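You operate a simulated robot arm through the tools that you are given. There is no shell and no other tool. Be economical: measure what you need, move in short steps, check, and stop when the job is done.

Carry out the task below with a simulated robot arm. There is one attempt and no reset: what you move stays moved.

Task
Fill the water cup past MIN, steam the green mat flat on WOOL and switch off.
Fine: pour about 50 ml from the jug and put it back; steam once, till the display reads DONE, no scorch; let the head up with the yellow button before switching off; leave the other mat. Set down upright: clear jug.

It is judged by the outcome, as a careful person would: the job done as asked, and still so three seconds after it is handed in. It fails if anything else is knocked over, pushed out of place, dropped, spilled or broken.

Robot
A 6-joint arm with a two-finger parallel gripper on a trunk, on a base that drives. Base frame: it is fixed to the floor where the robot stands at the start and does not move with it; the origin is under the middle of the robot, x ahead of it, y to its left, z up. Readings come in m, degrees, newtons and seconds.
With the tool pointing down near the work surface it reaches from about 0.38 to 0.84 m from the robot's upright axis, wherever it stands. Its first joint turns from -115.0 to 115.0 degrees. Places, roughly: press dial [0.6, -0.3, 0.9]; press handle [0.6, -0.1, 1.1]; press switch [0.5, -0.3, 0.9]; steam press [0.7, -0.1, 1]; water cup [0.8, 0, 0.9]; yellow button [0.4, -0.3, 0.9]. Payload 4.2 kg.
The TCP is the grasp point between the finger pads, 0.023 m short of the fingertips. In the tool frame z runs along the fingers and y along their closing line. Largest opening 0.094 m; finger width 0.038, thickness 0.01; the body of the gripper, 0.054 by 0.096 m, starts 0.039 m behind the TCP.
Orientation is that of the tool frame in the base frame, as a unit quaternion [x, y, z, w]. With the fingers straight down and closing along the base's y, the tool's x points along the base's -x, its y along +y and its z along -z.

Tools
- The arm moves only by the tool play_rows. Its argument "steps" is a list of rows, each a list of 7 numbers: the gripper command, from -1 (shut) to 1 (fully open), values between in proportion, then the shift along the base's x, y, z in m, then the turn, a rotation vector about the base's x, y, z in degrees. In form: [[claw, tx, ty, tz, rx, ry, rz], ...]. A call has 1 to 20 rows; each row shifts and turns the commanded pose from where the row before left it. A row lasts 0.2 s, in which the tool goes at most 0.05 m and 8.6 degrees; a call with a longer step from one row to the next is refused whole, and so is a gripper value outside its range. Where a pose cannot be reached the arm comes as near as it can. A force on the tool above 90 N (or 10 N above the force at the start of the call, whichever is more), or a blocked arm, ends the call early, and 0.2 s more pass. Each finger travels about 0.108 m/s and halts on what it meets, pressing with about 43 N; the grip force reading is that of the motor and also rises with nothing between the fingers. The clock runs only during rows and for 0.2 s after the last one: add rows that do not move to give the fingers time. The reply holds the time, the measured pose of the TCP, the force on the tool along the base axes, the opening and the grip force, in the units named above and with some noise, with the torque about the TCP (base axes, N m) and any sound that the robot's microphone picked up.
- Cameras (640 x 400 px; columns grow to the right, rows downward): "scene" is now at [0.2342, 0.1677, 1.4715]; the picture's right is [-0.32, -0.95, 0.00], its down [-0.54, 0.18, -0.82] and it looks along [0.78, -0.26, -0.57] (base axes); focal length 214 px, centre (320, 200). "wrist" rides on the gripper at [0.086, 0.016, -0.075] in the tool frame; the picture's right is [-0.18, 0.98, 0.00], its down [-0.58, -0.11, -0.81] and it looks along [-0.79, -0.15, 0.59] (tool axes); focal length 243 px, centre (320, 200).
- snapshot(camera): a new picture of that camera. It takes no simulated time.
- lift_body(by): slides the trunk up (or, below 0, down) by that many m; the arm and the scene camera ride with it, the base frame stays. It gives what a move gives, with no picture.
- drive_base(legs): drives the robot by 1 to 6 legs, each [ahead, turn to the left] in m and degrees, along the robot's own axes; the way and the turn of a leg run together, so that a leg with both is an arc; at most 1.5 m and 180 degrees a leg. The arm and the cameras ride along, it lands a little off, and it stops where it bumps. It gives what a move gives.
- head_to(pan, tilt): turns the head with the scene camera to pan (to the left, within 80 degrees either way) and tilt (down, from -29 to 69), counted from straight ahead of the robot. It gives what a move gives.
- pixel_to_xyz(camera, pixels): for up to 12 pixels [column, row] of the newest picture of that camera ("zoom" is the newest enlarged one), the place [x, y, z] in the base frame of the surface seen there, good to about 0.002 m. It takes no simulated time.
- zoom(camera, box): a new picture of the part [left, top, right, bottom] of that camera's present view, enlarged. It takes no simulated time.
- finish_job(): hands the job in; it is judged then, once.

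Go step by step. Measure first, check grasps and placings, and put right what went wrong. The budget is 80 turns and 60 pictures, counting those below and the enlarged ones. Unless the task says otherwise, let go and move clear before handing in, and close with one line.

The tools are called after ">>>" as name(argument=value, ...) on one line, values as JSON. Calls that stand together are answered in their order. play_rows: Moves the arm, as the interface text tells. Its arguments: {"type":"object","properties":{"steps":{"type":"array"}},"required":["steps"]} The other tools are called the same way: lift_body (by) slides the trunk up or down; drive_base (legs) drives the base; head_to (pan, tilt) turns the head that bears the scene camera; snapshot (camera) takes a picture; pixel_to_xyz (camera, pixels) gives the place of the surface under pixels of a picture; zoom (camera, box) takes an enlarged picture of a part of a camera's view; finish_job () hands the job in.

At the start:

```text
time: 0.0
tcp_pos: [0.6008, -0.0556, 1.4361]
tool_rot: [-0.001, 1.0, -0.001, 0.0]
wrist_force: [-1.2, 0.1, -0.3]
wrist_torque: [0.01, 0.02, 0.0]
opening: 0.0939
gripper_force: 0.1
trunk travel left (down, up): [-0.827, 0.163]
robot x, y, heading: [-0.0018, -0.0039, -0.1]
head pan, tilt: [-18.5, 34.8]
```

scene: 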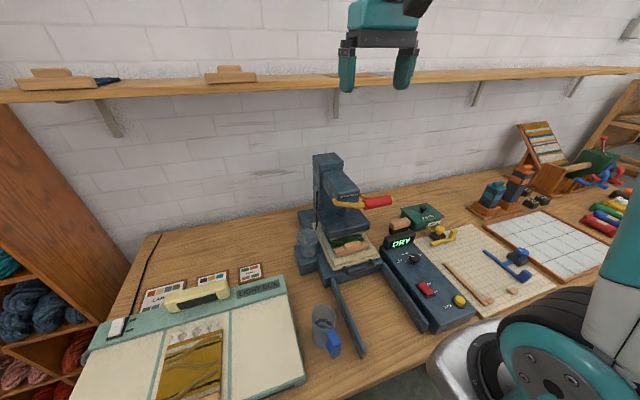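
wrist: 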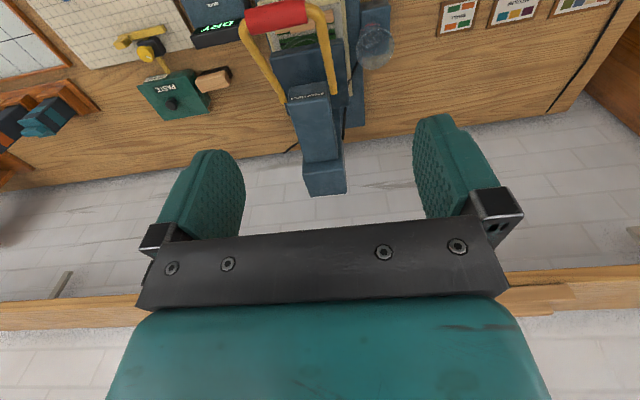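

The scene shows the press near (345,220), jug near (325,330), controls near (430,290). I'll zoom in on both to measure.

>>> zoom(camera="scene", box=[270, 140, 430, 240])

>>> zoom(camera="scene", box=[290, 220, 490, 360])

```text
4.00 times, centred on (350, 190) of scene
```

zoom: 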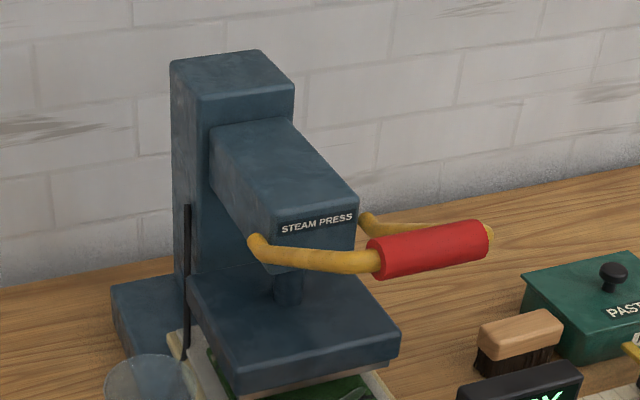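

```text
2.86 times, centred on (390, 290) of scene
```

zoom: 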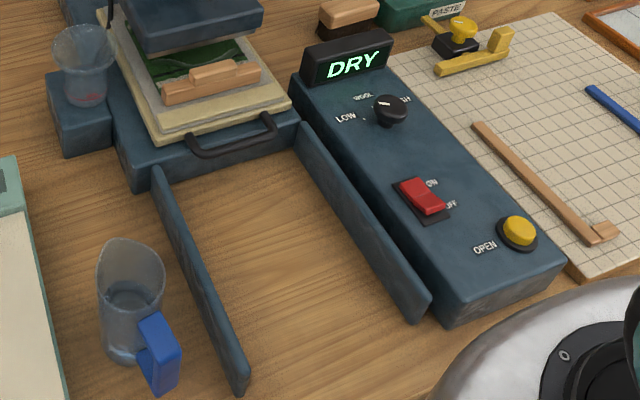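

The tray sits under the head with a green mat and a wooden piece on it (zoom pixel 210,80). I'll look closer at the tray, the cup and the dial.

>>> zoom(camera="scene", box=[296, 215, 392, 275])

>>> zoom(camera="scene", box=[380, 230, 476, 315])

>>> zoom(camera="wrist", box=[180, 0, 420, 150])

>>> zoom(camera="scene", box=[80, 240, 360, 400])

```text
6.67 times, centred on (344, 245) of scene
```

zoom: 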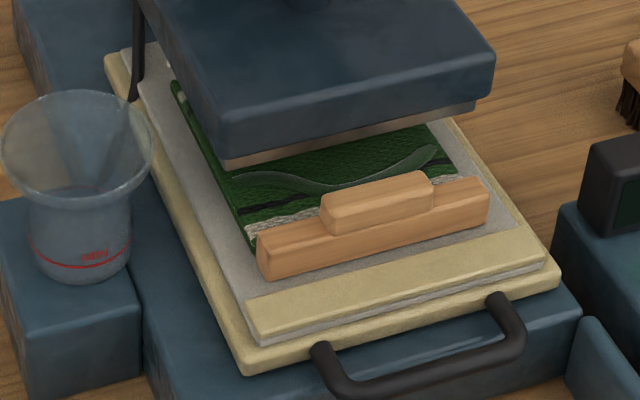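

```text
4.71 times, centred on (428, 272) of scene
```

zoom: 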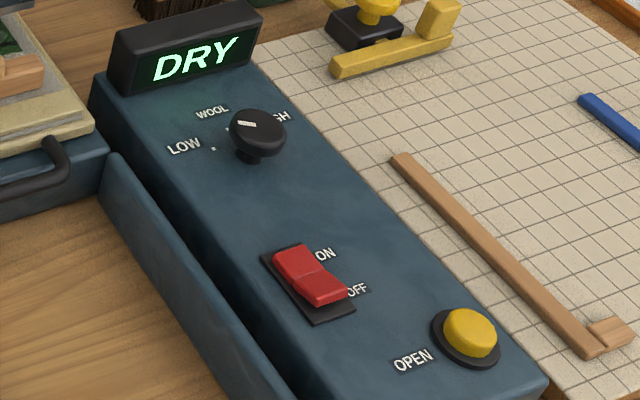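

```text
2.67 times, centred on (300, 75) of wrist
```

zoom: 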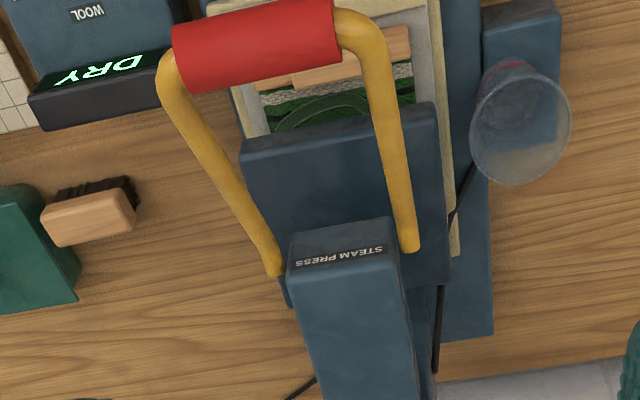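

```text
2.29 times, centred on (220, 320) of scene
```

zoom: 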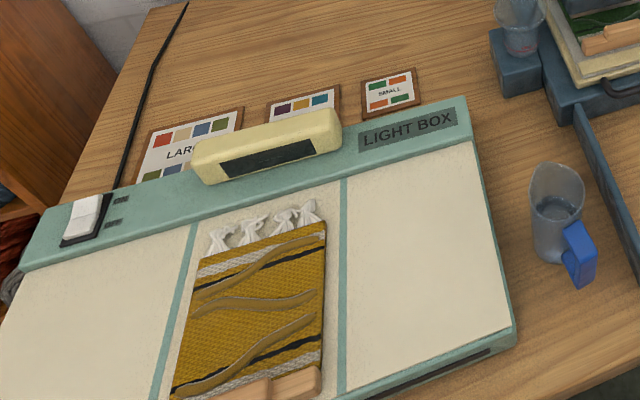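

The mat appears to be on the tray with its wooden end bar in front of the head. I'll measure jug, cup, tray and controls.

>>> snapshot(camera="scene")

>>> pixel_to_xyz(camera="scene", pixels=[[316, 310], [332, 312], [322, 325], [333, 337], [343, 350], [327, 352], [310, 352], [330, 355], [306, 233], [308, 250], [311, 262], [305, 268]])

>>> pixel_to_xyz(camera="scene", pixels=[[352, 237], [362, 243], [350, 251], [367, 263], [385, 254], [345, 265], [417, 256], [424, 286], [428, 291], [459, 299], [378, 201], [352, 207]])

>>> zoom(camera="scene", box=[296, 295, 360, 365])

```text
51 pictures are left
```

scene: 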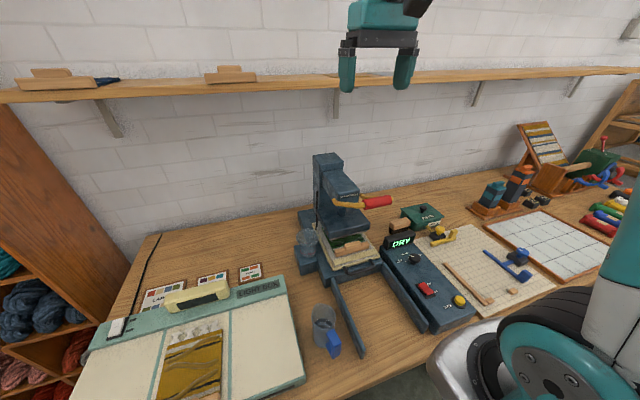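

```text
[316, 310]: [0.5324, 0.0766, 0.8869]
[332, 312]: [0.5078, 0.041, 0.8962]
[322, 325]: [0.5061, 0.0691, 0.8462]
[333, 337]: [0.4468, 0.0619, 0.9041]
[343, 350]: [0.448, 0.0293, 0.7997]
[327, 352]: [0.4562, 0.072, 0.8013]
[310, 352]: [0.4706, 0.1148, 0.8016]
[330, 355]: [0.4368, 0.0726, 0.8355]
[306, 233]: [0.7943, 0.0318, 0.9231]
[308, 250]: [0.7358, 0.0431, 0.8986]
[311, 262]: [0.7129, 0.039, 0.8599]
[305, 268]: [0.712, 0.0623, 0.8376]
```

```text
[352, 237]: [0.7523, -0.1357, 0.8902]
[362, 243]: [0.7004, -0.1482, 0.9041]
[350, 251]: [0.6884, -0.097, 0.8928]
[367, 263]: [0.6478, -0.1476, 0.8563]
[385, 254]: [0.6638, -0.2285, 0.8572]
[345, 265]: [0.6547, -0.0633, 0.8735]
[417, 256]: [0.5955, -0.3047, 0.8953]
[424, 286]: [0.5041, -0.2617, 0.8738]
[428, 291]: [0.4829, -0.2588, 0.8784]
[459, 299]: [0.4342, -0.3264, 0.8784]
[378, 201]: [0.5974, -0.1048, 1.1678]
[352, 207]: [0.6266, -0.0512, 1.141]
```

```text
5.71 times, centred on (328, 330) of scene
```

zoom: 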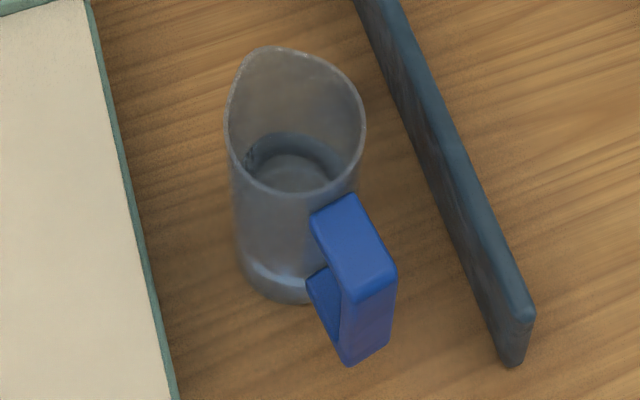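

>>> pixel_to_xyz(camera="zoom", pixels=[[268, 50], [228, 120], [363, 120], [275, 190], [340, 215], [360, 275], [385, 265], [365, 320], [345, 345], [325, 300], [295, 290], [290, 170]])

>>> zoom(camera="scene", box=[290, 220, 338, 280])

>>> pixel_to_xyz(camera="zoom", pixels=[[50, 100], [300, 100], [165, 50], [165, 160], [150, 250], [150, 300], [120, 200], [205, 200], [150, 130], [60, 320], [200, 320], [250, 280]])

```text
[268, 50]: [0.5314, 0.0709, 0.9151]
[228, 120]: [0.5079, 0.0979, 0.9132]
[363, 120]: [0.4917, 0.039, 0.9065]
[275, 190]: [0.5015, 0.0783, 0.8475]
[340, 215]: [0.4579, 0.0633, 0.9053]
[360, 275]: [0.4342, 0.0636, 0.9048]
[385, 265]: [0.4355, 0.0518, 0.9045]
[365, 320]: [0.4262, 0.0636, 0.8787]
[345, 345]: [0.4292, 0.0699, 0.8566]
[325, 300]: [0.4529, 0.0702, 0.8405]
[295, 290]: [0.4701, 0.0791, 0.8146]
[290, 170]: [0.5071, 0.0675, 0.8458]
```

```text
6.67 times, centred on (314, 250) of scene
```

zoom: 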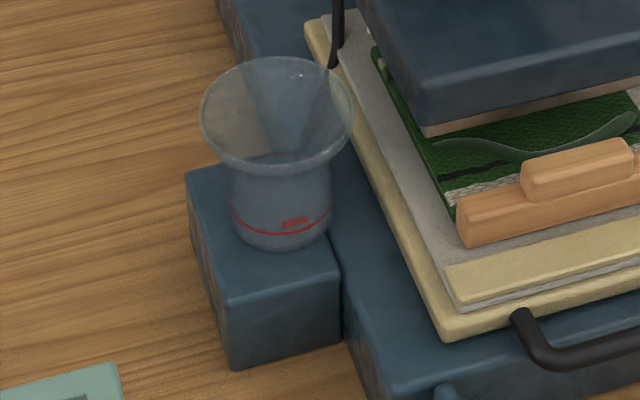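

```text
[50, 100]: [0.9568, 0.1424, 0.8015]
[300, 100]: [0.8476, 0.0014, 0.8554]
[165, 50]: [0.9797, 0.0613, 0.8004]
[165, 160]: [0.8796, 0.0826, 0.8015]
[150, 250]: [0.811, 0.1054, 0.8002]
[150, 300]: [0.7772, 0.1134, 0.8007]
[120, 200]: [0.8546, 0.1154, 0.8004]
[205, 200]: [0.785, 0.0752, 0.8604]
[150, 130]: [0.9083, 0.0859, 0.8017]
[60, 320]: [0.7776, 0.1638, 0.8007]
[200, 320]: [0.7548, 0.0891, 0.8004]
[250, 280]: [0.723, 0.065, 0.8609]
```

>>> pixel_to_xyz(camera="zoom", pixels=[[203, 112], [352, 100], [277, 59], [270, 172], [285, 240], [232, 215], [331, 205], [430, 118], [440, 340], [318, 25], [378, 60], [450, 200]])

>>> zoom(camera="scene", box=[304, 150, 400, 210])

>>> pixel_to_xyz(camera="zoom", pixels=[[210, 290], [250, 310], [440, 340], [590, 320], [440, 310], [380, 300], [310, 225], [70, 40], [250, 30], [150, 200], [200, 150], [300, 340]])

```text
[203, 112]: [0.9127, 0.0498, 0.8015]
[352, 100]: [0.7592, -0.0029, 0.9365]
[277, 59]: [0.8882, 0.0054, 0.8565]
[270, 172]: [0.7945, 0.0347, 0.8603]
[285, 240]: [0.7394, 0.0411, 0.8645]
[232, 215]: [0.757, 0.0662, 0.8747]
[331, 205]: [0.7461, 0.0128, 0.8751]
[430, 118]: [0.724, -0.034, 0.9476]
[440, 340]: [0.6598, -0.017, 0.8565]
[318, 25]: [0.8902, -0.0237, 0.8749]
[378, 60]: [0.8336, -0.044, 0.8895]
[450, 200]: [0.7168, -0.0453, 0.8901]
```

```text
6.67 times, centred on (352, 180) of scene
```

zoom: 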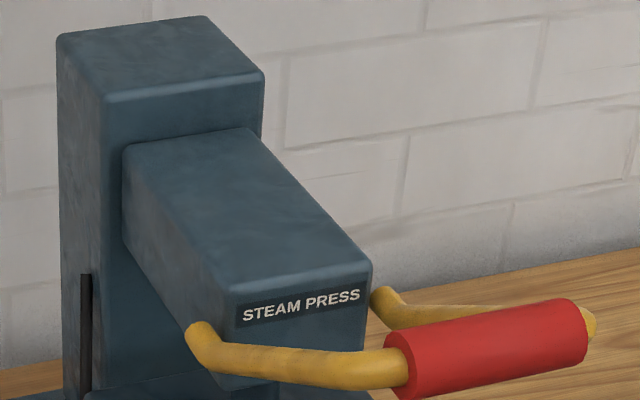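

```text
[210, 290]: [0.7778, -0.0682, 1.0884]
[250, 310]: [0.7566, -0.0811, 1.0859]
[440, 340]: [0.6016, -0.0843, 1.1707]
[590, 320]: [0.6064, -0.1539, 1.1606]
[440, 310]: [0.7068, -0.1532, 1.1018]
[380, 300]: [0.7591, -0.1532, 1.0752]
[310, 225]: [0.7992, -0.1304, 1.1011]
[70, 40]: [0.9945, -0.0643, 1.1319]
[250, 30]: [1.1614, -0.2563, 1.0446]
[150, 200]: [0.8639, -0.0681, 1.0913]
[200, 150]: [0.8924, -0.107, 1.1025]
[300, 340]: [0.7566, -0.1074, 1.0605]
```

Jug: centre ≈(0.498,0.068), handle toward −x at (0.43,0.062), z 0.85–0.905. Cup centre ≈(0.765,0.037), rim z≈0.94. I'll tilt the tool to point forward-down and bring it above and behind the jug handle.

>>> play_rows(steps=[[1, -0.03, 0.0145, -0.02, 0, -7.5, 0], [1, -0.03, 0.0145, -0.02, 0, -7.5, 0], [1, -0.03, 0.0145, -0.02, 0, -7.5, 0], [1, -0.03, 0.0145, -0.02, 0, -7.5, 0], [1, -0.03, 0.0145, -0.02, 0, -7.5, 0], [1, -0.03, 0.0145, -0.02, 0, -7.5, 0], [1, -0.03, 0.0145, -0.02, 0, -7.5, 0], [1, -0.03, 0.0145, -0.02, 0, -7.5, 0], [1, 0, 0, 0, 0, 0, 0]])

```text
time: 2.0
tcp_pos: [0.4129, 0.1171, 1.2984]
tool_rot: [-0.013, 0.889, 0.04, 0.456]
wrist_force: [-0.3, -0.4, 0.2]
wrist_torque: [0.0, -0.01, 0.01]
opening: 0.0941
gripper_force: 0.1
out of reach, approached as far as the arm can: row 1, 2, 4, 5, 6, 8
trunk travel left (down, up): [-0.827, 0.163]
robot x, y, heading: [0.0004, -0.0028, 0.2]
head pan, tilt: [-18.5, 34.8]
```

The tilted pose is too close to the robot's axis for the arm. I'll back the base off 0.25 m so the jug handle is at a comfortable reach.

>>> drive_base(legs=[[-0.25, 0]])

>>> snapshot(camera="scene")

```text
time: 3.8
tcp_pos: [0.1613, 0.1179, 1.2987]
tool_rot: [-0.015, 0.889, 0.041, 0.456]
wrist_force: [0.1, 0.1, -0.4]
wrist_torque: [-0.02, 0.01, 0.04]
opening: 0.0941
gripper_force: 0.0
trunk travel left (down, up): [-0.827, 0.163]
robot x, y, heading: [-0.2526, -0.0004, 0.3]
head pan, tilt: [-18.5, 34.8]
```

```text
47 pictures are left
```

scene: 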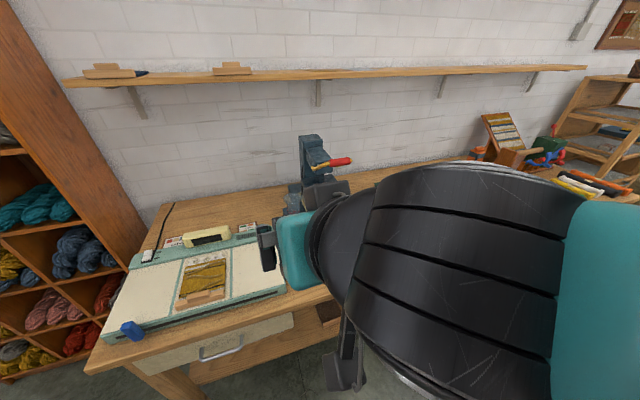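

>>> play_rows(steps=[[1, 0.02, -0.007, -0.03, 0, 0, 0], [1, 0.02, -0.007, -0.03, 0, 0, 0], [1, 0.02, -0.007, -0.03, 0, 0, 0], [1, 0.02, -0.007, -0.03, 0, 0, 0], [1, 0.02, -0.007, -0.03, 0, 0, 0], [1, 0.02, -0.007, -0.03, 0, 0, 0], [1, 0.02, -0.007, -0.03, 0, 0, 0], [1, 0.02, -0.007, -0.03, 0, 0, 0], [1, 0, 0, 0, 0, 0, 0]])

```text
time: 5.8
tcp_pos: [0.3388, 0.1004, 1.0807]
tool_rot: [-0.015, 0.889, 0.041, 0.456]
wrist_force: [-0.4, -0.5, 0.3]
wrist_torque: [0.03, 0.0, 0.0]
opening: 0.0937
gripper_force: 0.1
out of reach, approached as far as the arm can: row 1, 2, 3, 4
trunk travel left (down, up): [-0.827, 0.163]
robot x, y, heading: [-0.2538, -0.002, 0.1]
head pan, tilt: [-18.5, 34.8]
```

Now within reach. I'll correct the small orientation error and look with the wrist camera.

>>> play_rows(steps=[[1, 0, -0.018, -0.02, -3.2, -5.7, -3.8], [1, 0, -0.018, -0.04, 0, 0, 0], [1, 0, 0, -0.03, 0, 0, 0], [1, 0, 0, 0, 0, 0, 0]])

>>> snapshot(camera="wrist")

```text
time: 6.8
tcp_pos: [0.3399, 0.0667, 0.9902]
tool_rot: [0.0, 0.866, 0.0, 0.5]
wrist_force: [-0.9, -0.8, -0.8]
wrist_torque: [0.02, -0.01, 0.01]
opening: 0.094
gripper_force: 0.1
trunk travel left (down, up): [-0.827, 0.163]
robot x, y, heading: [-0.2513, -0.0012, 0.4]
head pan, tilt: [-18.5, 34.8]
```

```text
46 pictures are left
```

wrist: 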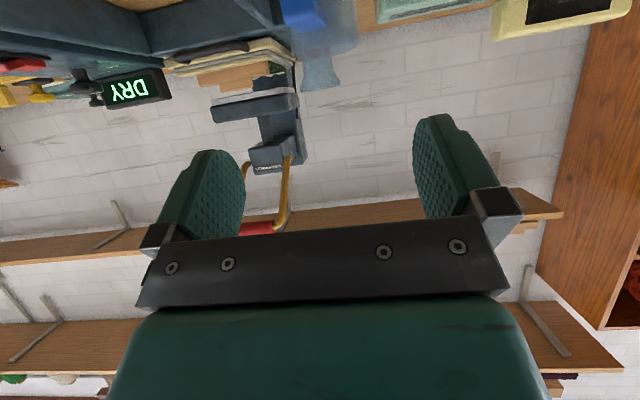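

The blue handle is at the top edge (300,12) of the wrist view; I'll enlarge it and measure.

>>> zoom(camera="wrist", box=[240, 0, 400, 100])

>>> pixel_to_xyz(camera="zoom", pixels=[[190, 20], [240, 20], [320, 20], [210, 80], [260, 100], [330, 100], [160, 40], [340, 60]])

```text
4.00 times, centred on (320, 50) of wrist
```

zoom: 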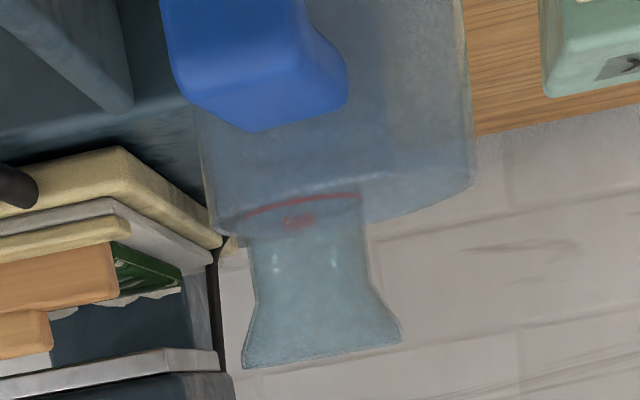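

```text
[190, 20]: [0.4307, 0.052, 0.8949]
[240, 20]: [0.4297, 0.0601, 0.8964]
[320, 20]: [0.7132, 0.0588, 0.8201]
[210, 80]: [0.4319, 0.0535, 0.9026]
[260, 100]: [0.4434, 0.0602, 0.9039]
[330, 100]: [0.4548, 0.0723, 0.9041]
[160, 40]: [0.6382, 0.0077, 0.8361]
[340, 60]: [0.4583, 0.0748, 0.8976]
```

Handle outer end is at about (0.430, 0.059), with the jug yawed about 8°. I'll yaw the tool 8°, then slide forward along the finger axis to straddle the handle.

>>> play_rows(steps=[[1, 0, -0.009, -0.03, 0, 0, 8], [1, 0, -0.01, -0.03, 0, 0, 0], [1, 0.03, 0.004, -0.017, 0, 0, 0], [1, 0.03, 0.0045, -0.017, 0, 0, 0], [1, 0.031, 0.004, -0.016, 0, 0, 0], [1, 0, 0, 0, 0, 0, 0]])

>>> snapshot(camera="wrist")

>>> snapshot(camera="scene")

```text
time: 8.2
tcp_pos: [0.4421, 0.071, 0.8824]
tool_rot: [-0.06, 0.865, 0.036, 0.498]
wrist_force: [-0.1, 0.2, 0.1]
wrist_torque: [0.0, -0.02, 0.02]
opening: 0.0943
gripper_force: 0.0
out of reach, approached as far as the arm can: row 1, 2
trunk travel left (down, up): [-0.827, 0.163]
robot x, y, heading: [-0.2516, -0.0011, 0.0]
head pan, tilt: [-18.5, 34.8]
```

```text
44 pictures are left
```

wrist: 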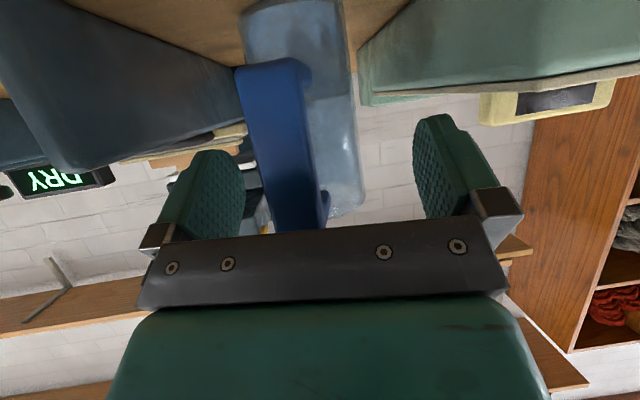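

```text
43 pictures are left
```

scene: 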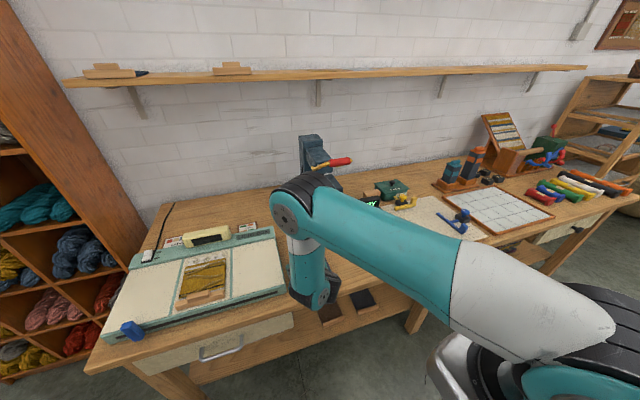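

Handle lies a little left of centre (x-px 240–310 vs middle 325). I'll check the rail beside the left finger before shifting −y.

>>> pixel_to_xyz(camera="wrist", pixels=[[230, 100], [150, 100], [60, 60], [70, 165], [205, 60], [270, 80], [290, 150], [262, 120], [305, 120]])

```text
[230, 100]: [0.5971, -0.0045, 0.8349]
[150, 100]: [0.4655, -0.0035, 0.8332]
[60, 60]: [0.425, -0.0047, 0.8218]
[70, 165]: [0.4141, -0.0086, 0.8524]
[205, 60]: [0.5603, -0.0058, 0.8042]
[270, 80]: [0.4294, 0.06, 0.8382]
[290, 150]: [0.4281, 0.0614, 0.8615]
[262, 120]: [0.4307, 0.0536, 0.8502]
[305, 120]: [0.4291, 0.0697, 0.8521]
```

>>> play_rows(steps=[[0.5, -0.009, -0.009, 0, 0, 0, 0], [0.4, 0, 0, 0, 0, 0, 0], [0, 0, 0, 0, 0, 0, 0], [-1, 0, 0, 0, 0, 0, 0], [-1, 0, 0, 0, 0, 0, 0], [-1, 0, 0, 0, 0, 0, 0], [-1, 0, 0, 0, 0, 0, 0]])

>>> snapshot(camera="wrist")

```text
time: 9.8
tcp_pos: [0.4319, 0.0619, 0.8815]
tool_rot: [-0.06, 0.865, 0.035, 0.497]
wrist_force: [0.3, -0.1, -0.1]
wrist_torque: [-0.01, -0.06, -0.07]
opening: 0.0237
gripper_force: 42.4
trunk travel left (down, up): [-0.827, 0.163]
robot x, y, heading: [-0.2535, -0.0046, -0.1]
head pan, tilt: [-18.5, 34.8]
```

```text
42 pictures are left
```

wrist: 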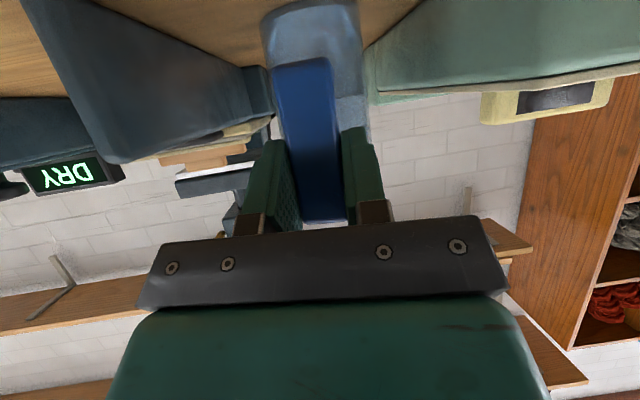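

Handle gripped (opening 0.0237, 42 N). Lifting straight up and reading the weight.

>>> play_rows(steps=[[-1, 0, 0, 0.015, 0, 0, 0], [-1, 0, 0, 0.03, 0, 0, 0], [-1, 0, 0, 0.035, 0, 0, 0], [-1, 0, 0, 0.035, 0, 0, 0], [-1, 0, 0, 0.035, 0, 0, 0], [-1, 0, 0, 0.03, 0, 0, 0], [-1, 0, 0, 0, 0, 0, 0], [-1, 0, 0, 0, 0, 0, 0]])

>>> snapshot(camera="wrist")

>>> snapshot(camera="scene")

```text
time: 11.6
tcp_pos: [0.4348, 0.0634, 1.0624]
tool_rot: [-0.061, 0.864, 0.035, 0.498]
wrist_force: [-1.0, 0.1, -2.1]
wrist_torque: [0.02, 0.09, 0.02]
opening: 0.0238
gripper_force: 43.3
trunk travel left (down, up): [-0.827, 0.163]
robot x, y, heading: [-0.2504, 0.0009, -0.1]
head pan, tilt: [-18.5, 34.8]
```

```text
41 pictures are left
```

wrist: 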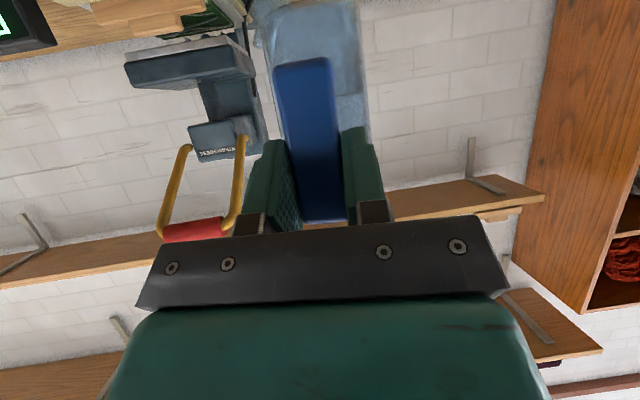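

```text
40 pictures are left
```

scene: 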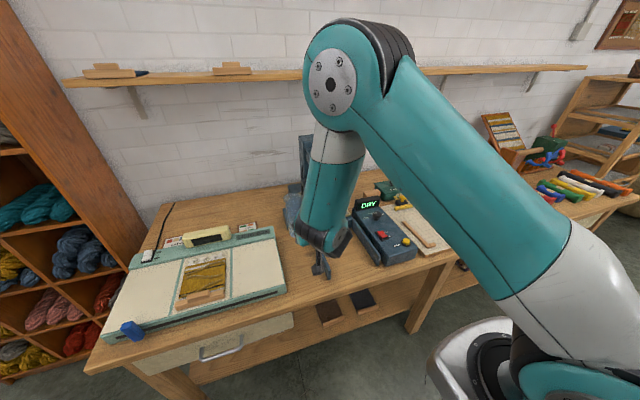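

Jug is held clear (weight ≈2 N, ≈100 ml inside). The pour point is out of reach from here, so I'll drive forward 0.2 m with the jug level above the cup height.

>>> drive_base(legs=[[0.1, 0], [0.1, 0]])

>>> play_rows(steps=[[-1, 0, 0, 0, 0, 0, 0]])

>>> play_rows(steps=[[-1, 0, 0, 0, 0, 0, 0]])

>>> snapshot(camera="scene")

```text
time: 13.5
tcp_pos: [0.635, 0.0658, 1.061]
tool_rot: [-0.061, 0.864, 0.035, 0.498]
wrist_force: [0.5, -0.1, -1.6]
wrist_torque: [-0.04, 0.11, -0.01]
opening: 0.0239
gripper_force: 43.4
trunk travel left (down, up): [-0.827, 0.163]
robot x, y, heading: [-0.0506, -0.0002, 0.3]
head pan, tilt: [-18.5, 34.8]
```

```text
time: 13.9
tcp_pos: [0.6345, 0.064, 1.0613]
tool_rot: [-0.061, 0.864, 0.035, 0.498]
wrist_force: [-0.5, 0.0, -1.9]
wrist_torque: [-0.02, 0.09, -0.01]
opening: 0.024
gripper_force: 42.8
trunk travel left (down, up): [-0.827, 0.163]
robot x, y, heading: [-0.05, -0.0015, -0.3]
head pan, tilt: [-18.5, 34.8]
```

```text
time: 14.3
tcp_pos: [0.6352, 0.0644, 1.0621]
tool_rot: [-0.06, 0.864, 0.034, 0.498]
wrist_force: [0.3, 0.7, -1.7]
wrist_torque: [-0.01, 0.08, -0.01]
opening: 0.0237
gripper_force: 42.9
trunk travel left (down, up): [-0.827, 0.163]
robot x, y, heading: [-0.0523, 0.0033, 0.2]
head pan, tilt: [-18.5, 34.8]
```

```text
39 pictures are left
```

scene: 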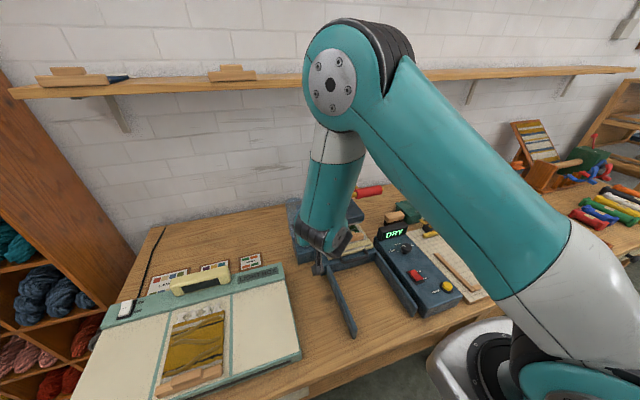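

Tray and controls are clear of the jug. I'll tilt to about 50° (below pour onset) while approaching the cup.

>>> play_rows(steps=[[-1, 0, -0.004, 0.002, -1.0, 7.1, 0], [-1, 0, -0.004, 0.002, -1.0, 7.1, 0], [-1, 0.005, -0.004, 0.002, -1.0, 7.1, 0], [-1, 0.005, -0.004, 0.002, -1.0, 7.1, 0], [-1, 0.005, -0.004, 0.002, -1.0, 7.1, 0], [-1, 0.005, -0.004, 0.0, -1.0, 7.1, 0], [-1, 0.005, -0.004, 0.0, -1.0, 7.1, 0], [-1, 0, 0, 0, 0, 0, 0]])

>>> snapshot(camera="wrist")

>>> snapshot(camera="scene")

```text
time: 16.1
tcp_pos: [0.66, 0.0374, 1.071]
tool_rot: [-0.069, 0.994, 0.006, 0.085]
wrist_force: [-0.1, -0.7, -1.8]
wrist_torque: [0.01, 0.0, 0.01]
opening: 0.0237
gripper_force: 42.8
trunk travel left (down, up): [-0.827, 0.163]
robot x, y, heading: [-0.051, -0.0014, 0.3]
head pan, tilt: [-18.5, 34.8]
```

```text
38 pictures are left
```

wrist: 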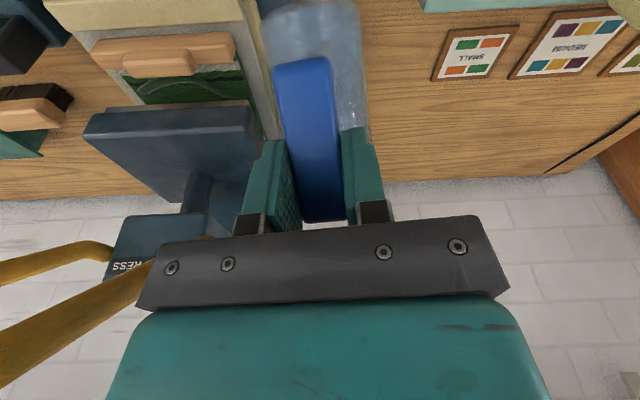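

```text
37 pictures are left
```

scene: 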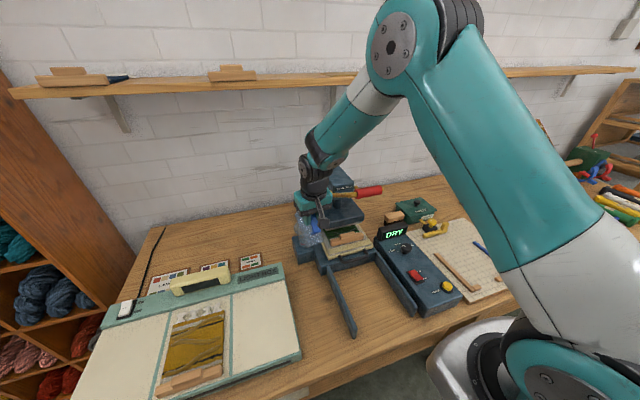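

>>> zoom(camera="scene", box=[272, 140, 400, 260])

>>> pixel_to_xyz(camera="zoom", pixels=[[230, 230], [215, 300], [250, 280], [330, 185], [350, 165], [190, 165], [215, 190]])

```text
3.33 times, centred on (336, 200) of scene
```

zoom: 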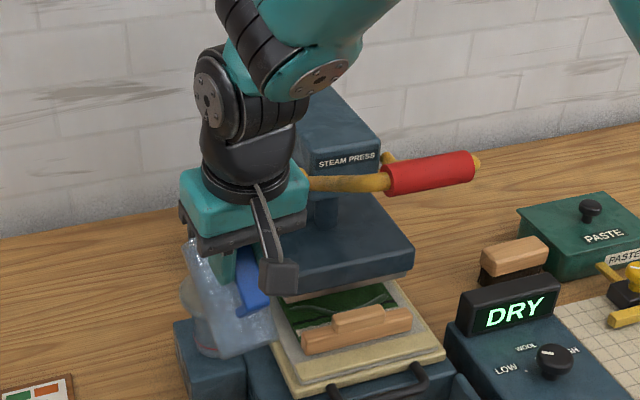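

```text
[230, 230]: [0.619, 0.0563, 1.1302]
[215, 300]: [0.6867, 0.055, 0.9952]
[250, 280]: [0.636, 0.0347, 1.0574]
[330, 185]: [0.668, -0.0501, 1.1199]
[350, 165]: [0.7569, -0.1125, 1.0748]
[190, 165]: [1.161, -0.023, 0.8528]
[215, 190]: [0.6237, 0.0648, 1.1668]
```

>>> play_rows(steps=[[-1, 0.012, 0.0, 0, -1.0, 7.1, 0], [-1, 0.016, -0.001, -0.005, -1.0, 7.1, 0], [-1, 0, 0, 0, 0, 0, 0], [-1, 0, 0, 0, 0, 0, 0]])

>>> zoom(camera="scene", box=[280, 170, 376, 260])

>>> zoom(camera="wrist", box=[200, 0, 440, 150])

```text
time: 17.1
tcp_pos: [0.689, 0.0349, 1.0667]
tool_rot: [-0.07, 0.997, -0.003, -0.041]
wrist_force: [0.6, 1.2, -0.7]
wrist_torque: [0.03, -0.02, 0.01]
opening: 0.0239
gripper_force: 43.1
trunk travel left (down, up): [-0.827, 0.163]
robot x, y, heading: [-0.0504, 0.0009, 0.3]
head pan, tilt: [-18.5, 34.8]
```

```text
4.44 times, centred on (328, 215) of scene
```

zoom: 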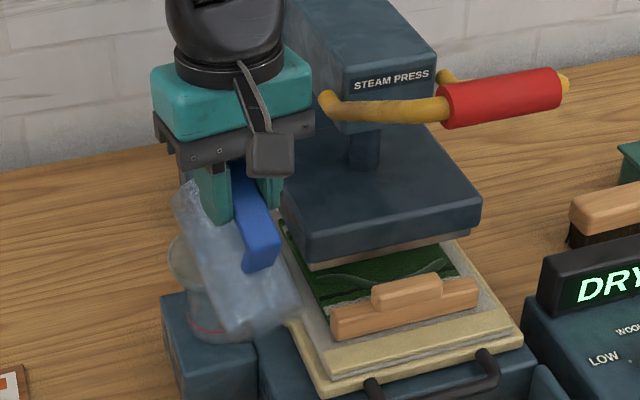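

```text
2.67 times, centred on (320, 75) of wrist
```

zoom: 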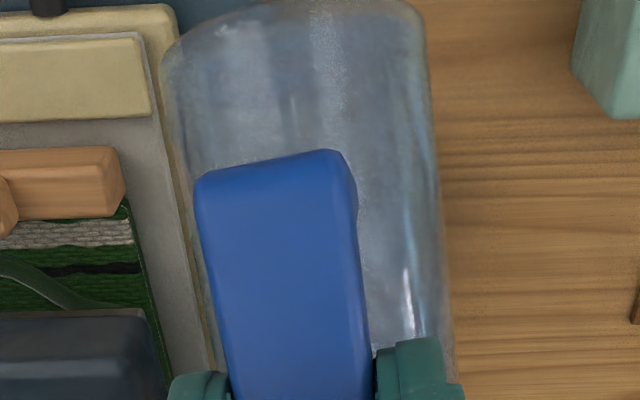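

>>> pixel_to_xyz(camera="wrist", pixels=[[280, 10], [300, 15], [350, 30], [355, 60]])

>>> zoom(camera="scene", box=[290, 200, 354, 260])

>>> pixel_to_xyz(camera="zoom", pixels=[[150, 80], [200, 60], [160, 120], [250, 200], [330, 260], [160, 200], [180, 270], [130, 180]])

```text
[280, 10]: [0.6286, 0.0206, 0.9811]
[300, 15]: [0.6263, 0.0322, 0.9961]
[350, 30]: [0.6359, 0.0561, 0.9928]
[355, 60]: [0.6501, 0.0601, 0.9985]
```

```text
6.67 times, centred on (322, 230) of scene
```

zoom: 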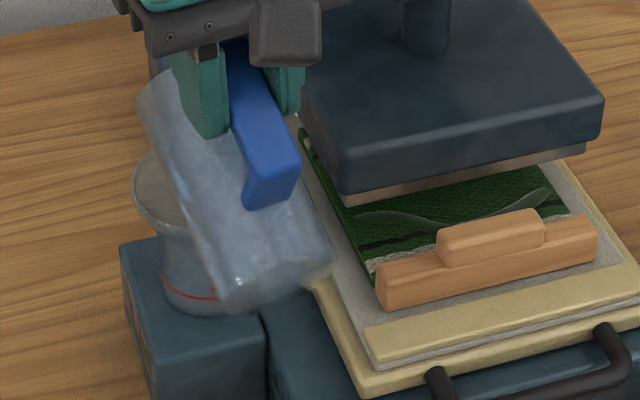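

```text
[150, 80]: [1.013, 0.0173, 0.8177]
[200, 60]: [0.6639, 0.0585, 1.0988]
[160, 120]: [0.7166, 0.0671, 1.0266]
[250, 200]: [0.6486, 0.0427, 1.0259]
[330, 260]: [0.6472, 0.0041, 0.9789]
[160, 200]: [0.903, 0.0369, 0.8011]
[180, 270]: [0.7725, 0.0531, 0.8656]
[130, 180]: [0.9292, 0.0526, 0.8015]
```

Lip is over the cup centre by projection and nothing has poured yet. I'll tilt to about 71°, hold, and look.

>>> play_rows(steps=[[-1, 0.003, 0, -0.004, -0.5, 3.5, 0], [-1, 0, 0, 0, -0.3, 2.5, 0], [-1, 0, 0, 0, 0, 0, 0], [-1, 0, 0, 0, 0, 0, 0], [-1, 0, 0, 0, 0, 0, 0]])

>>> zoom(camera="scene", box=[290, 200, 354, 260])

```text
time: 18.3
tcp_pos: [0.6908, 0.0349, 1.0619]
tool_rot: [-0.069, 0.993, -0.006, -0.093]
wrist_force: [0.1, -0.6, -1.5]
wrist_torque: [-0.04, -0.04, 0.02]
opening: 0.0239
gripper_force: 43.6
trunk travel left (down, up): [-0.827, 0.163]
robot x, y, heading: [-0.0501, 0.0009, 0.2]
head pan, tilt: [-18.5, 34.8]
```

```text
6.67 times, centred on (322, 230) of scene
```

zoom: 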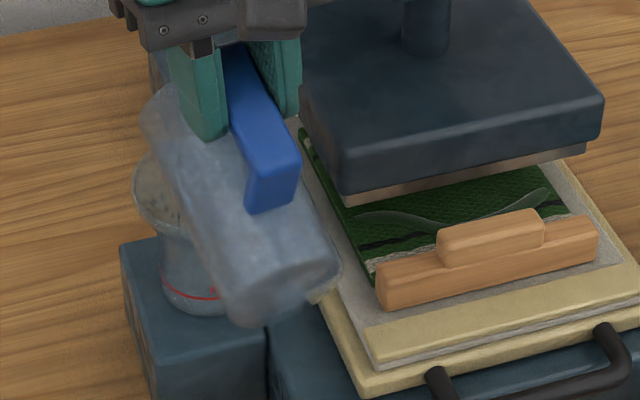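

>>> play_rows(steps=[[-1, 0.002, 0, -0.003, -0.4, 3.2, 0], [-1, 0, 0, 0, 0, 0, 0], [-1, 0, 0, 0, 0, 0, 0], [-1, 0, 0, 0, 0, 0, 0], [-1, 0, 0, 0, 0, 0, 0]])

>>> play_rows(steps=[[-1, 0, 0, 0, 0, 0, 0]])

>>> play_rows(steps=[[-1, 0, 0, 0, 0, 0, 0]])

>>> zoom(camera="scene", box=[290, 200, 354, 260])

```text
time: 19.5
tcp_pos: [0.6931, 0.035, 1.0582]
tool_rot: [-0.069, 0.99, -0.008, -0.121]
wrist_force: [-0.1, -0.6, -0.7]
wrist_torque: [0.0, -0.01, 0.01]
opening: 0.0235
gripper_force: 42.8
trunk travel left (down, up): [-0.827, 0.163]
robot x, y, heading: [-0.0465, -0.0002, 0.2]
head pan, tilt: [-18.5, 34.8]
```

```text
time: 19.9
tcp_pos: [0.6931, 0.0362, 1.0592]
tool_rot: [-0.069, 0.99, -0.007, -0.121]
wrist_force: [0.0, -0.3, -1.4]
wrist_torque: [0.02, -0.02, -0.03]
opening: 0.0236
gripper_force: 43.3
trunk travel left (down, up): [-0.827, 0.163]
robot x, y, heading: [-0.0504, -0.0013, 0.1]
head pan, tilt: [-18.5, 34.8]
```

```text
time: 20.3
tcp_pos: [0.6929, 0.036, 1.0594]
tool_rot: [-0.069, 0.99, -0.007, -0.121]
wrist_force: [-0.5, 0.4, -1.4]
wrist_torque: [0.0, -0.04, -0.01]
opening: 0.0237
gripper_force: 43.4
trunk travel left (down, up): [-0.827, 0.163]
robot x, y, heading: [-0.0471, 0.002, 0.2]
head pan, tilt: [-18.5, 34.8]
```

```text
6.67 times, centred on (322, 230) of scene
```

zoom: 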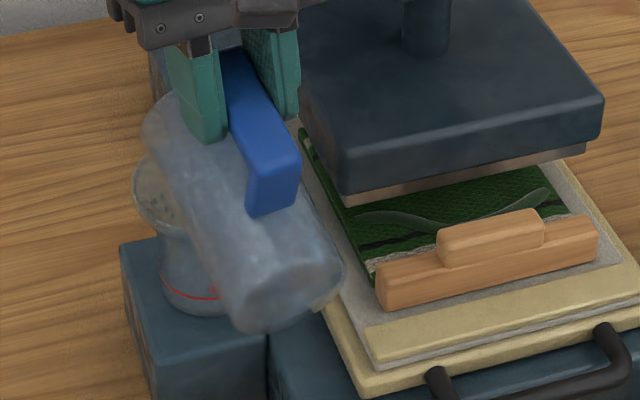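

Force readings have dropped from about −1.8 to about −1.3, so some water may have gone. I'll check the cup and display.

>>> zoom(camera="scene", box=[296, 222, 328, 252])

>>> zoom(camera="scene", box=[370, 220, 450, 270])

>>> play_rows(steps=[[-1, 0, 0, 0, 0, 0, 0]])

>>> play_rows(steps=[[-1, 0, 0, 0, 0, 0, 0]])

>>> play_rows(steps=[[-1, 0, 0, 0, 0, 0, 0]])

```text
13.33 times, centred on (312, 237) of scene
```

zoom: 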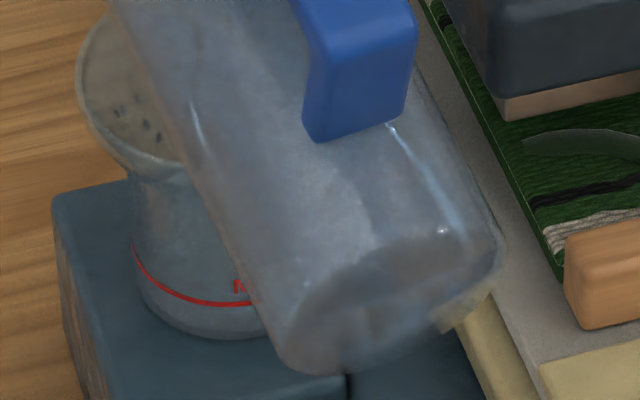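

```text
8.00 times, centred on (410, 245) of scene
```

zoom: 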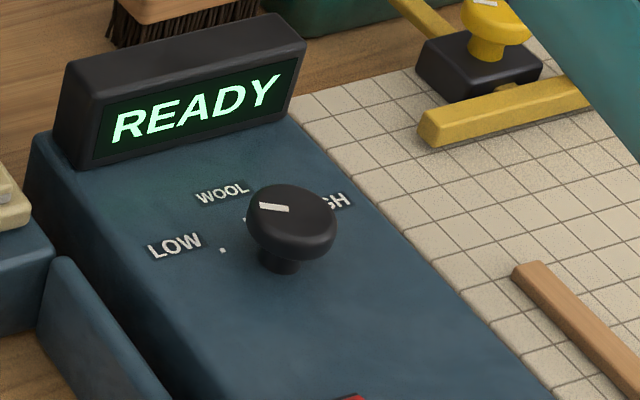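

```text
time: 20.7
tcp_pos: [0.6918, 0.0365, 1.0593]
tool_rot: [-0.069, 0.99, -0.007, -0.121]
wrist_force: [-0.8, 0.4, -2.4]
wrist_torque: [-0.01, -0.04, 0.02]
opening: 0.0237
gripper_force: 43.0
trunk travel left (down, up): [-0.827, 0.163]
robot x, y, heading: [-0.0487, -0.0016, 0.2]
head pan, tilt: [-18.5, 34.8]
```

```text
time: 21.1
tcp_pos: [0.6924, 0.0352, 1.0609]
tool_rot: [-0.069, 0.99, -0.008, -0.121]
wrist_force: [-0.1, -1.0, -1.7]
wrist_torque: [-0.01, 0.0, -0.02]
opening: 0.0238
gripper_force: 43.2
trunk travel left (down, up): [-0.827, 0.163]
robot x, y, heading: [-0.0496, -0.0004, 0.0]
head pan, tilt: [-18.5, 34.8]
```

```text
time: 21.5
tcp_pos: [0.6925, 0.0361, 1.0593]
tool_rot: [-0.069, 0.99, -0.008, -0.121]
wrist_force: [0.4, 0.7, -1.4]
wrist_torque: [-0.02, -0.03, 0.0]
opening: 0.0237
gripper_force: 42.9
trunk travel left (down, up): [-0.827, 0.163]
robot x, y, heading: [-0.0484, 0.005, 0.2]
head pan, tilt: [-18.5, 34.8]
```

The display now reads READY, so the cup has passed MIN. I'll tilt back slightly to stop the flow and view the levels.

>>> play_rows(steps=[[-1, 0, 0, 0.002, 1.0, -7.1, 0], [-1, 0, 0, 0.005, 1.0, -7.1, 0], [-1, -0.01, 0, 0.01, 1.0, -7.1, 0], [-1, -0.03, 0, 0.02, 1.0, -7.1, 0], [-1, -0.03, 0, 0.0, 1.0, -7.1, 0], [-1, 0, 0, 0, 0, 0, 0]])

>>> zoom(camera="scene", box=[288, 200, 352, 260])

```text
time: 22.9
tcp_pos: [0.6231, 0.0359, 1.0983]
tool_rot: [-0.069, 0.979, 0.014, 0.19]
wrist_force: [0.0, -0.9, -2.2]
wrist_torque: [0.01, 0.04, -0.02]
opening: 0.0239
gripper_force: 43.1
trunk travel left (down, up): [-0.827, 0.163]
robot x, y, heading: [-0.0492, 0.0004, 0.3]
head pan, tilt: [-18.5, 34.8]
```

```text
6.67 times, centred on (320, 230) of scene
```

zoom: 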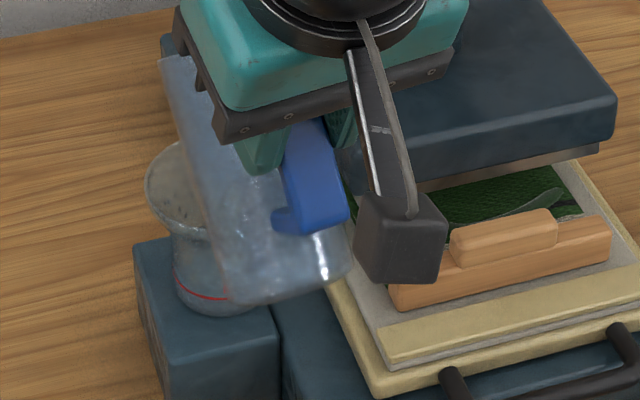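

>>> play_rows(steps=[[-1, -0.01, 0.002, 0.03, 1.0, -7.1, 0], [-1, -0.01, 0.002, 0.03, 1.0, -7.1, 0], [-1, -0.01, 0.002, 0.03, 1.0, -7.1, 0], [-1, -0.01, 0.002, 0.03, 1.0, -7.1, 0], [-1, -0.01, 0.002, 0.03, 1.0, -7.1, 0], [-1, 0, 0, 0, 0.3, -2.5, 0], [-1, 0, 0, 0, 0, 0, 0]])

>>> zoom(camera="scene", box=[288, 200, 352, 260])

>>> play_rows(steps=[[-1, 0, 0, 0, 0, 0, 0]])

>>> play_rows(steps=[[-1, 0, 0, 0, 0, 0, 0]])

>>> play_rows(steps=[[-1, 0, 0, 0, 0, 0, 0]])

>>> play_rows(steps=[[-1, 0, 0, 0, 0, 0, 0]])

```text
time: 24.5
tcp_pos: [0.5711, 0.0467, 1.2472]
tool_rot: [-0.061, 0.862, 0.035, 0.501]
wrist_force: [1.1, 0.4, -0.5]
wrist_torque: [-0.01, 0.07, 0.02]
opening: 0.024
gripper_force: 42.9
trunk travel left (down, up): [-0.827, 0.163]
robot x, y, heading: [-0.049, -0.004, 0.7]
head pan, tilt: [-18.5, 34.8]
```

```text
6.67 times, centred on (320, 230) of scene
```

zoom: 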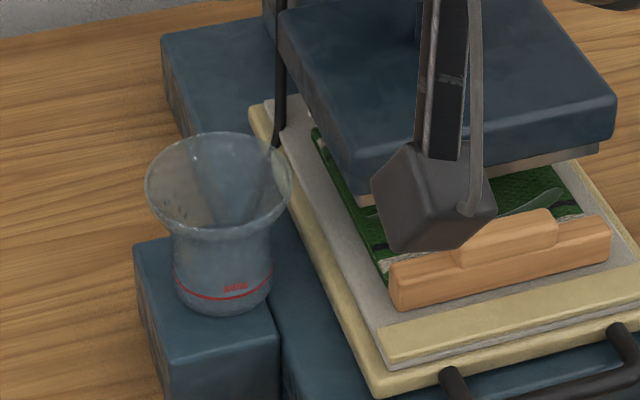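

```text
time: 24.9
tcp_pos: [0.573, 0.0463, 1.2474]
tool_rot: [-0.062, 0.863, 0.035, 0.501]
wrist_force: [-0.6, -0.5, -1.1]
wrist_torque: [0.01, 0.09, 0.01]
opening: 0.0242
gripper_force: 43.2
trunk travel left (down, up): [-0.827, 0.163]
robot x, y, heading: [-0.0532, 0.002, 0.3]
head pan, tilt: [-18.5, 34.8]
```

```text
time: 25.3
tcp_pos: [0.5719, 0.0463, 1.2471]
tool_rot: [-0.061, 0.863, 0.035, 0.501]
wrist_force: [0.2, -0.4, -0.8]
wrist_torque: [0.02, 0.08, -0.03]
opening: 0.0238
gripper_force: 43.0
trunk travel left (down, up): [-0.827, 0.163]
robot x, y, heading: [-0.0488, -0.0004, 0.2]
head pan, tilt: [-18.5, 34.8]
```

```text
time: 25.7
tcp_pos: [0.571, 0.0471, 1.2475]
tool_rot: [-0.061, 0.862, 0.035, 0.501]
wrist_force: [0.1, 0.5, -1.0]
wrist_torque: [0.0, 0.08, 0.0]
opening: 0.0241
gripper_force: 43.4
trunk travel left (down, up): [-0.827, 0.163]
robot x, y, heading: [-0.0488, -0.0011, 0.4]
head pan, tilt: [-18.5, 34.8]
```

```text
time: 26.1
tcp_pos: [0.5721, 0.047, 1.2463]
tool_rot: [-0.061, 0.863, 0.035, 0.501]
wrist_force: [0.5, 0.2, -1.6]
wrist_torque: [-0.01, 0.09, 0.01]
opening: 0.0239
gripper_force: 42.4
trunk travel left (down, up): [-0.827, 0.163]
robot x, y, heading: [-0.0511, 0.0011, 0.4]
head pan, tilt: [-18.5, 34.8]
```

>>> zoom(camera="scene", box=[298, 218, 324, 250])

>>> snapshot(camera="scene")

```text
12.50 times, centred on (311, 234) of scene
```

zoom: 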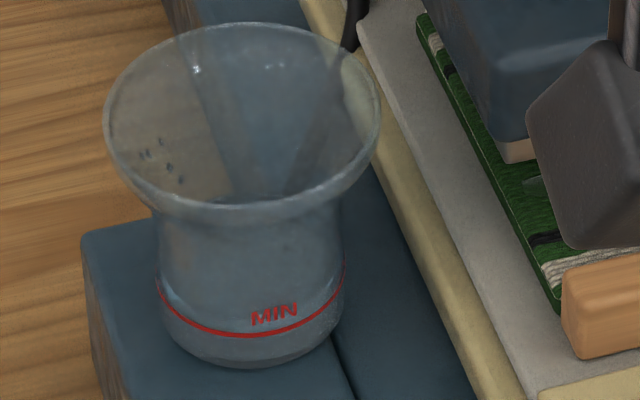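

```text
25 pictures are left
```

scene: 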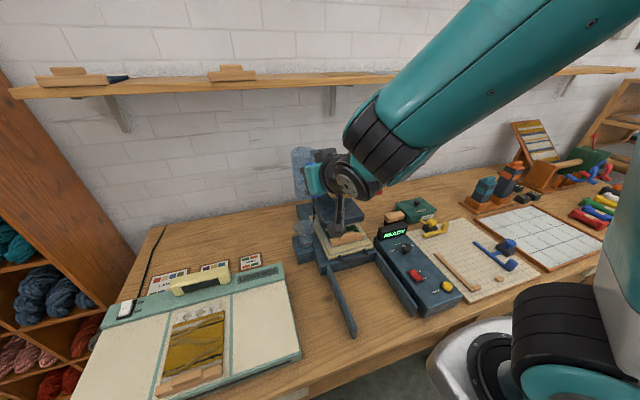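

>>> pixel_to_xyz(camera="zoom", pixels=[[240, 150], [240, 180], [235, 200], [240, 220], [240, 250], [240, 280], [240, 310], [260, 345], [200, 250], [300, 250], [150, 160], [175, 165]])

>>> zoom(camera="scene", box=[280, 135, 344, 205])

```text
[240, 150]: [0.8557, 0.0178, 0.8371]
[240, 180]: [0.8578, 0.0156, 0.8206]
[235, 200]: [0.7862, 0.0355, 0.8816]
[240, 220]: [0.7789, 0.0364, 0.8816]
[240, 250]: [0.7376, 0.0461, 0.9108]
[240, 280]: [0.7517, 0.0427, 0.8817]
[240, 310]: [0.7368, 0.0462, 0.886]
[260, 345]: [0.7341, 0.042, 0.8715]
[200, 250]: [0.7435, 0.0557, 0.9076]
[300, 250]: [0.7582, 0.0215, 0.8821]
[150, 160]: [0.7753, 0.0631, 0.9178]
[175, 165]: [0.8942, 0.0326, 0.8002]
```

```text
5.71 times, centred on (312, 170) of scene
```

zoom: 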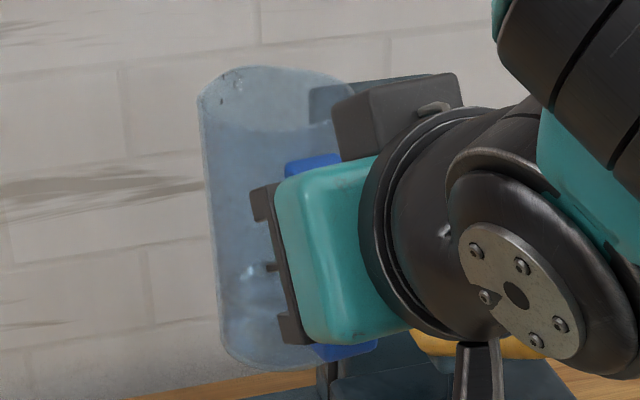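

The cup water surface reads z=0.8817, above MIN (≈0.875), i.e. roughly 30–35 ml poured. I'll measure the level left in the jug.

>>> pixel_to_xyz(camera="zoom", pixels=[[230, 200], [230, 230], [235, 260], [240, 280], [245, 300], [250, 320], [260, 335], [240, 345], [260, 355], [250, 180], [250, 240], [215, 110]])

```text
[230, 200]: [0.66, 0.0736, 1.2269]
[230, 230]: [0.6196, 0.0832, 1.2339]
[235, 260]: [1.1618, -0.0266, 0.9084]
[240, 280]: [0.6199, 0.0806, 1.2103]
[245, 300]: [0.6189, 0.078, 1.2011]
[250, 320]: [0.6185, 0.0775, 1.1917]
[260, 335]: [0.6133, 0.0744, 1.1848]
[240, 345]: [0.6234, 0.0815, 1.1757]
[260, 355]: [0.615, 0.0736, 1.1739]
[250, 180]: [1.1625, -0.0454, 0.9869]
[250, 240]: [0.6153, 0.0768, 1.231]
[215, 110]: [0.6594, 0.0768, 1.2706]
```

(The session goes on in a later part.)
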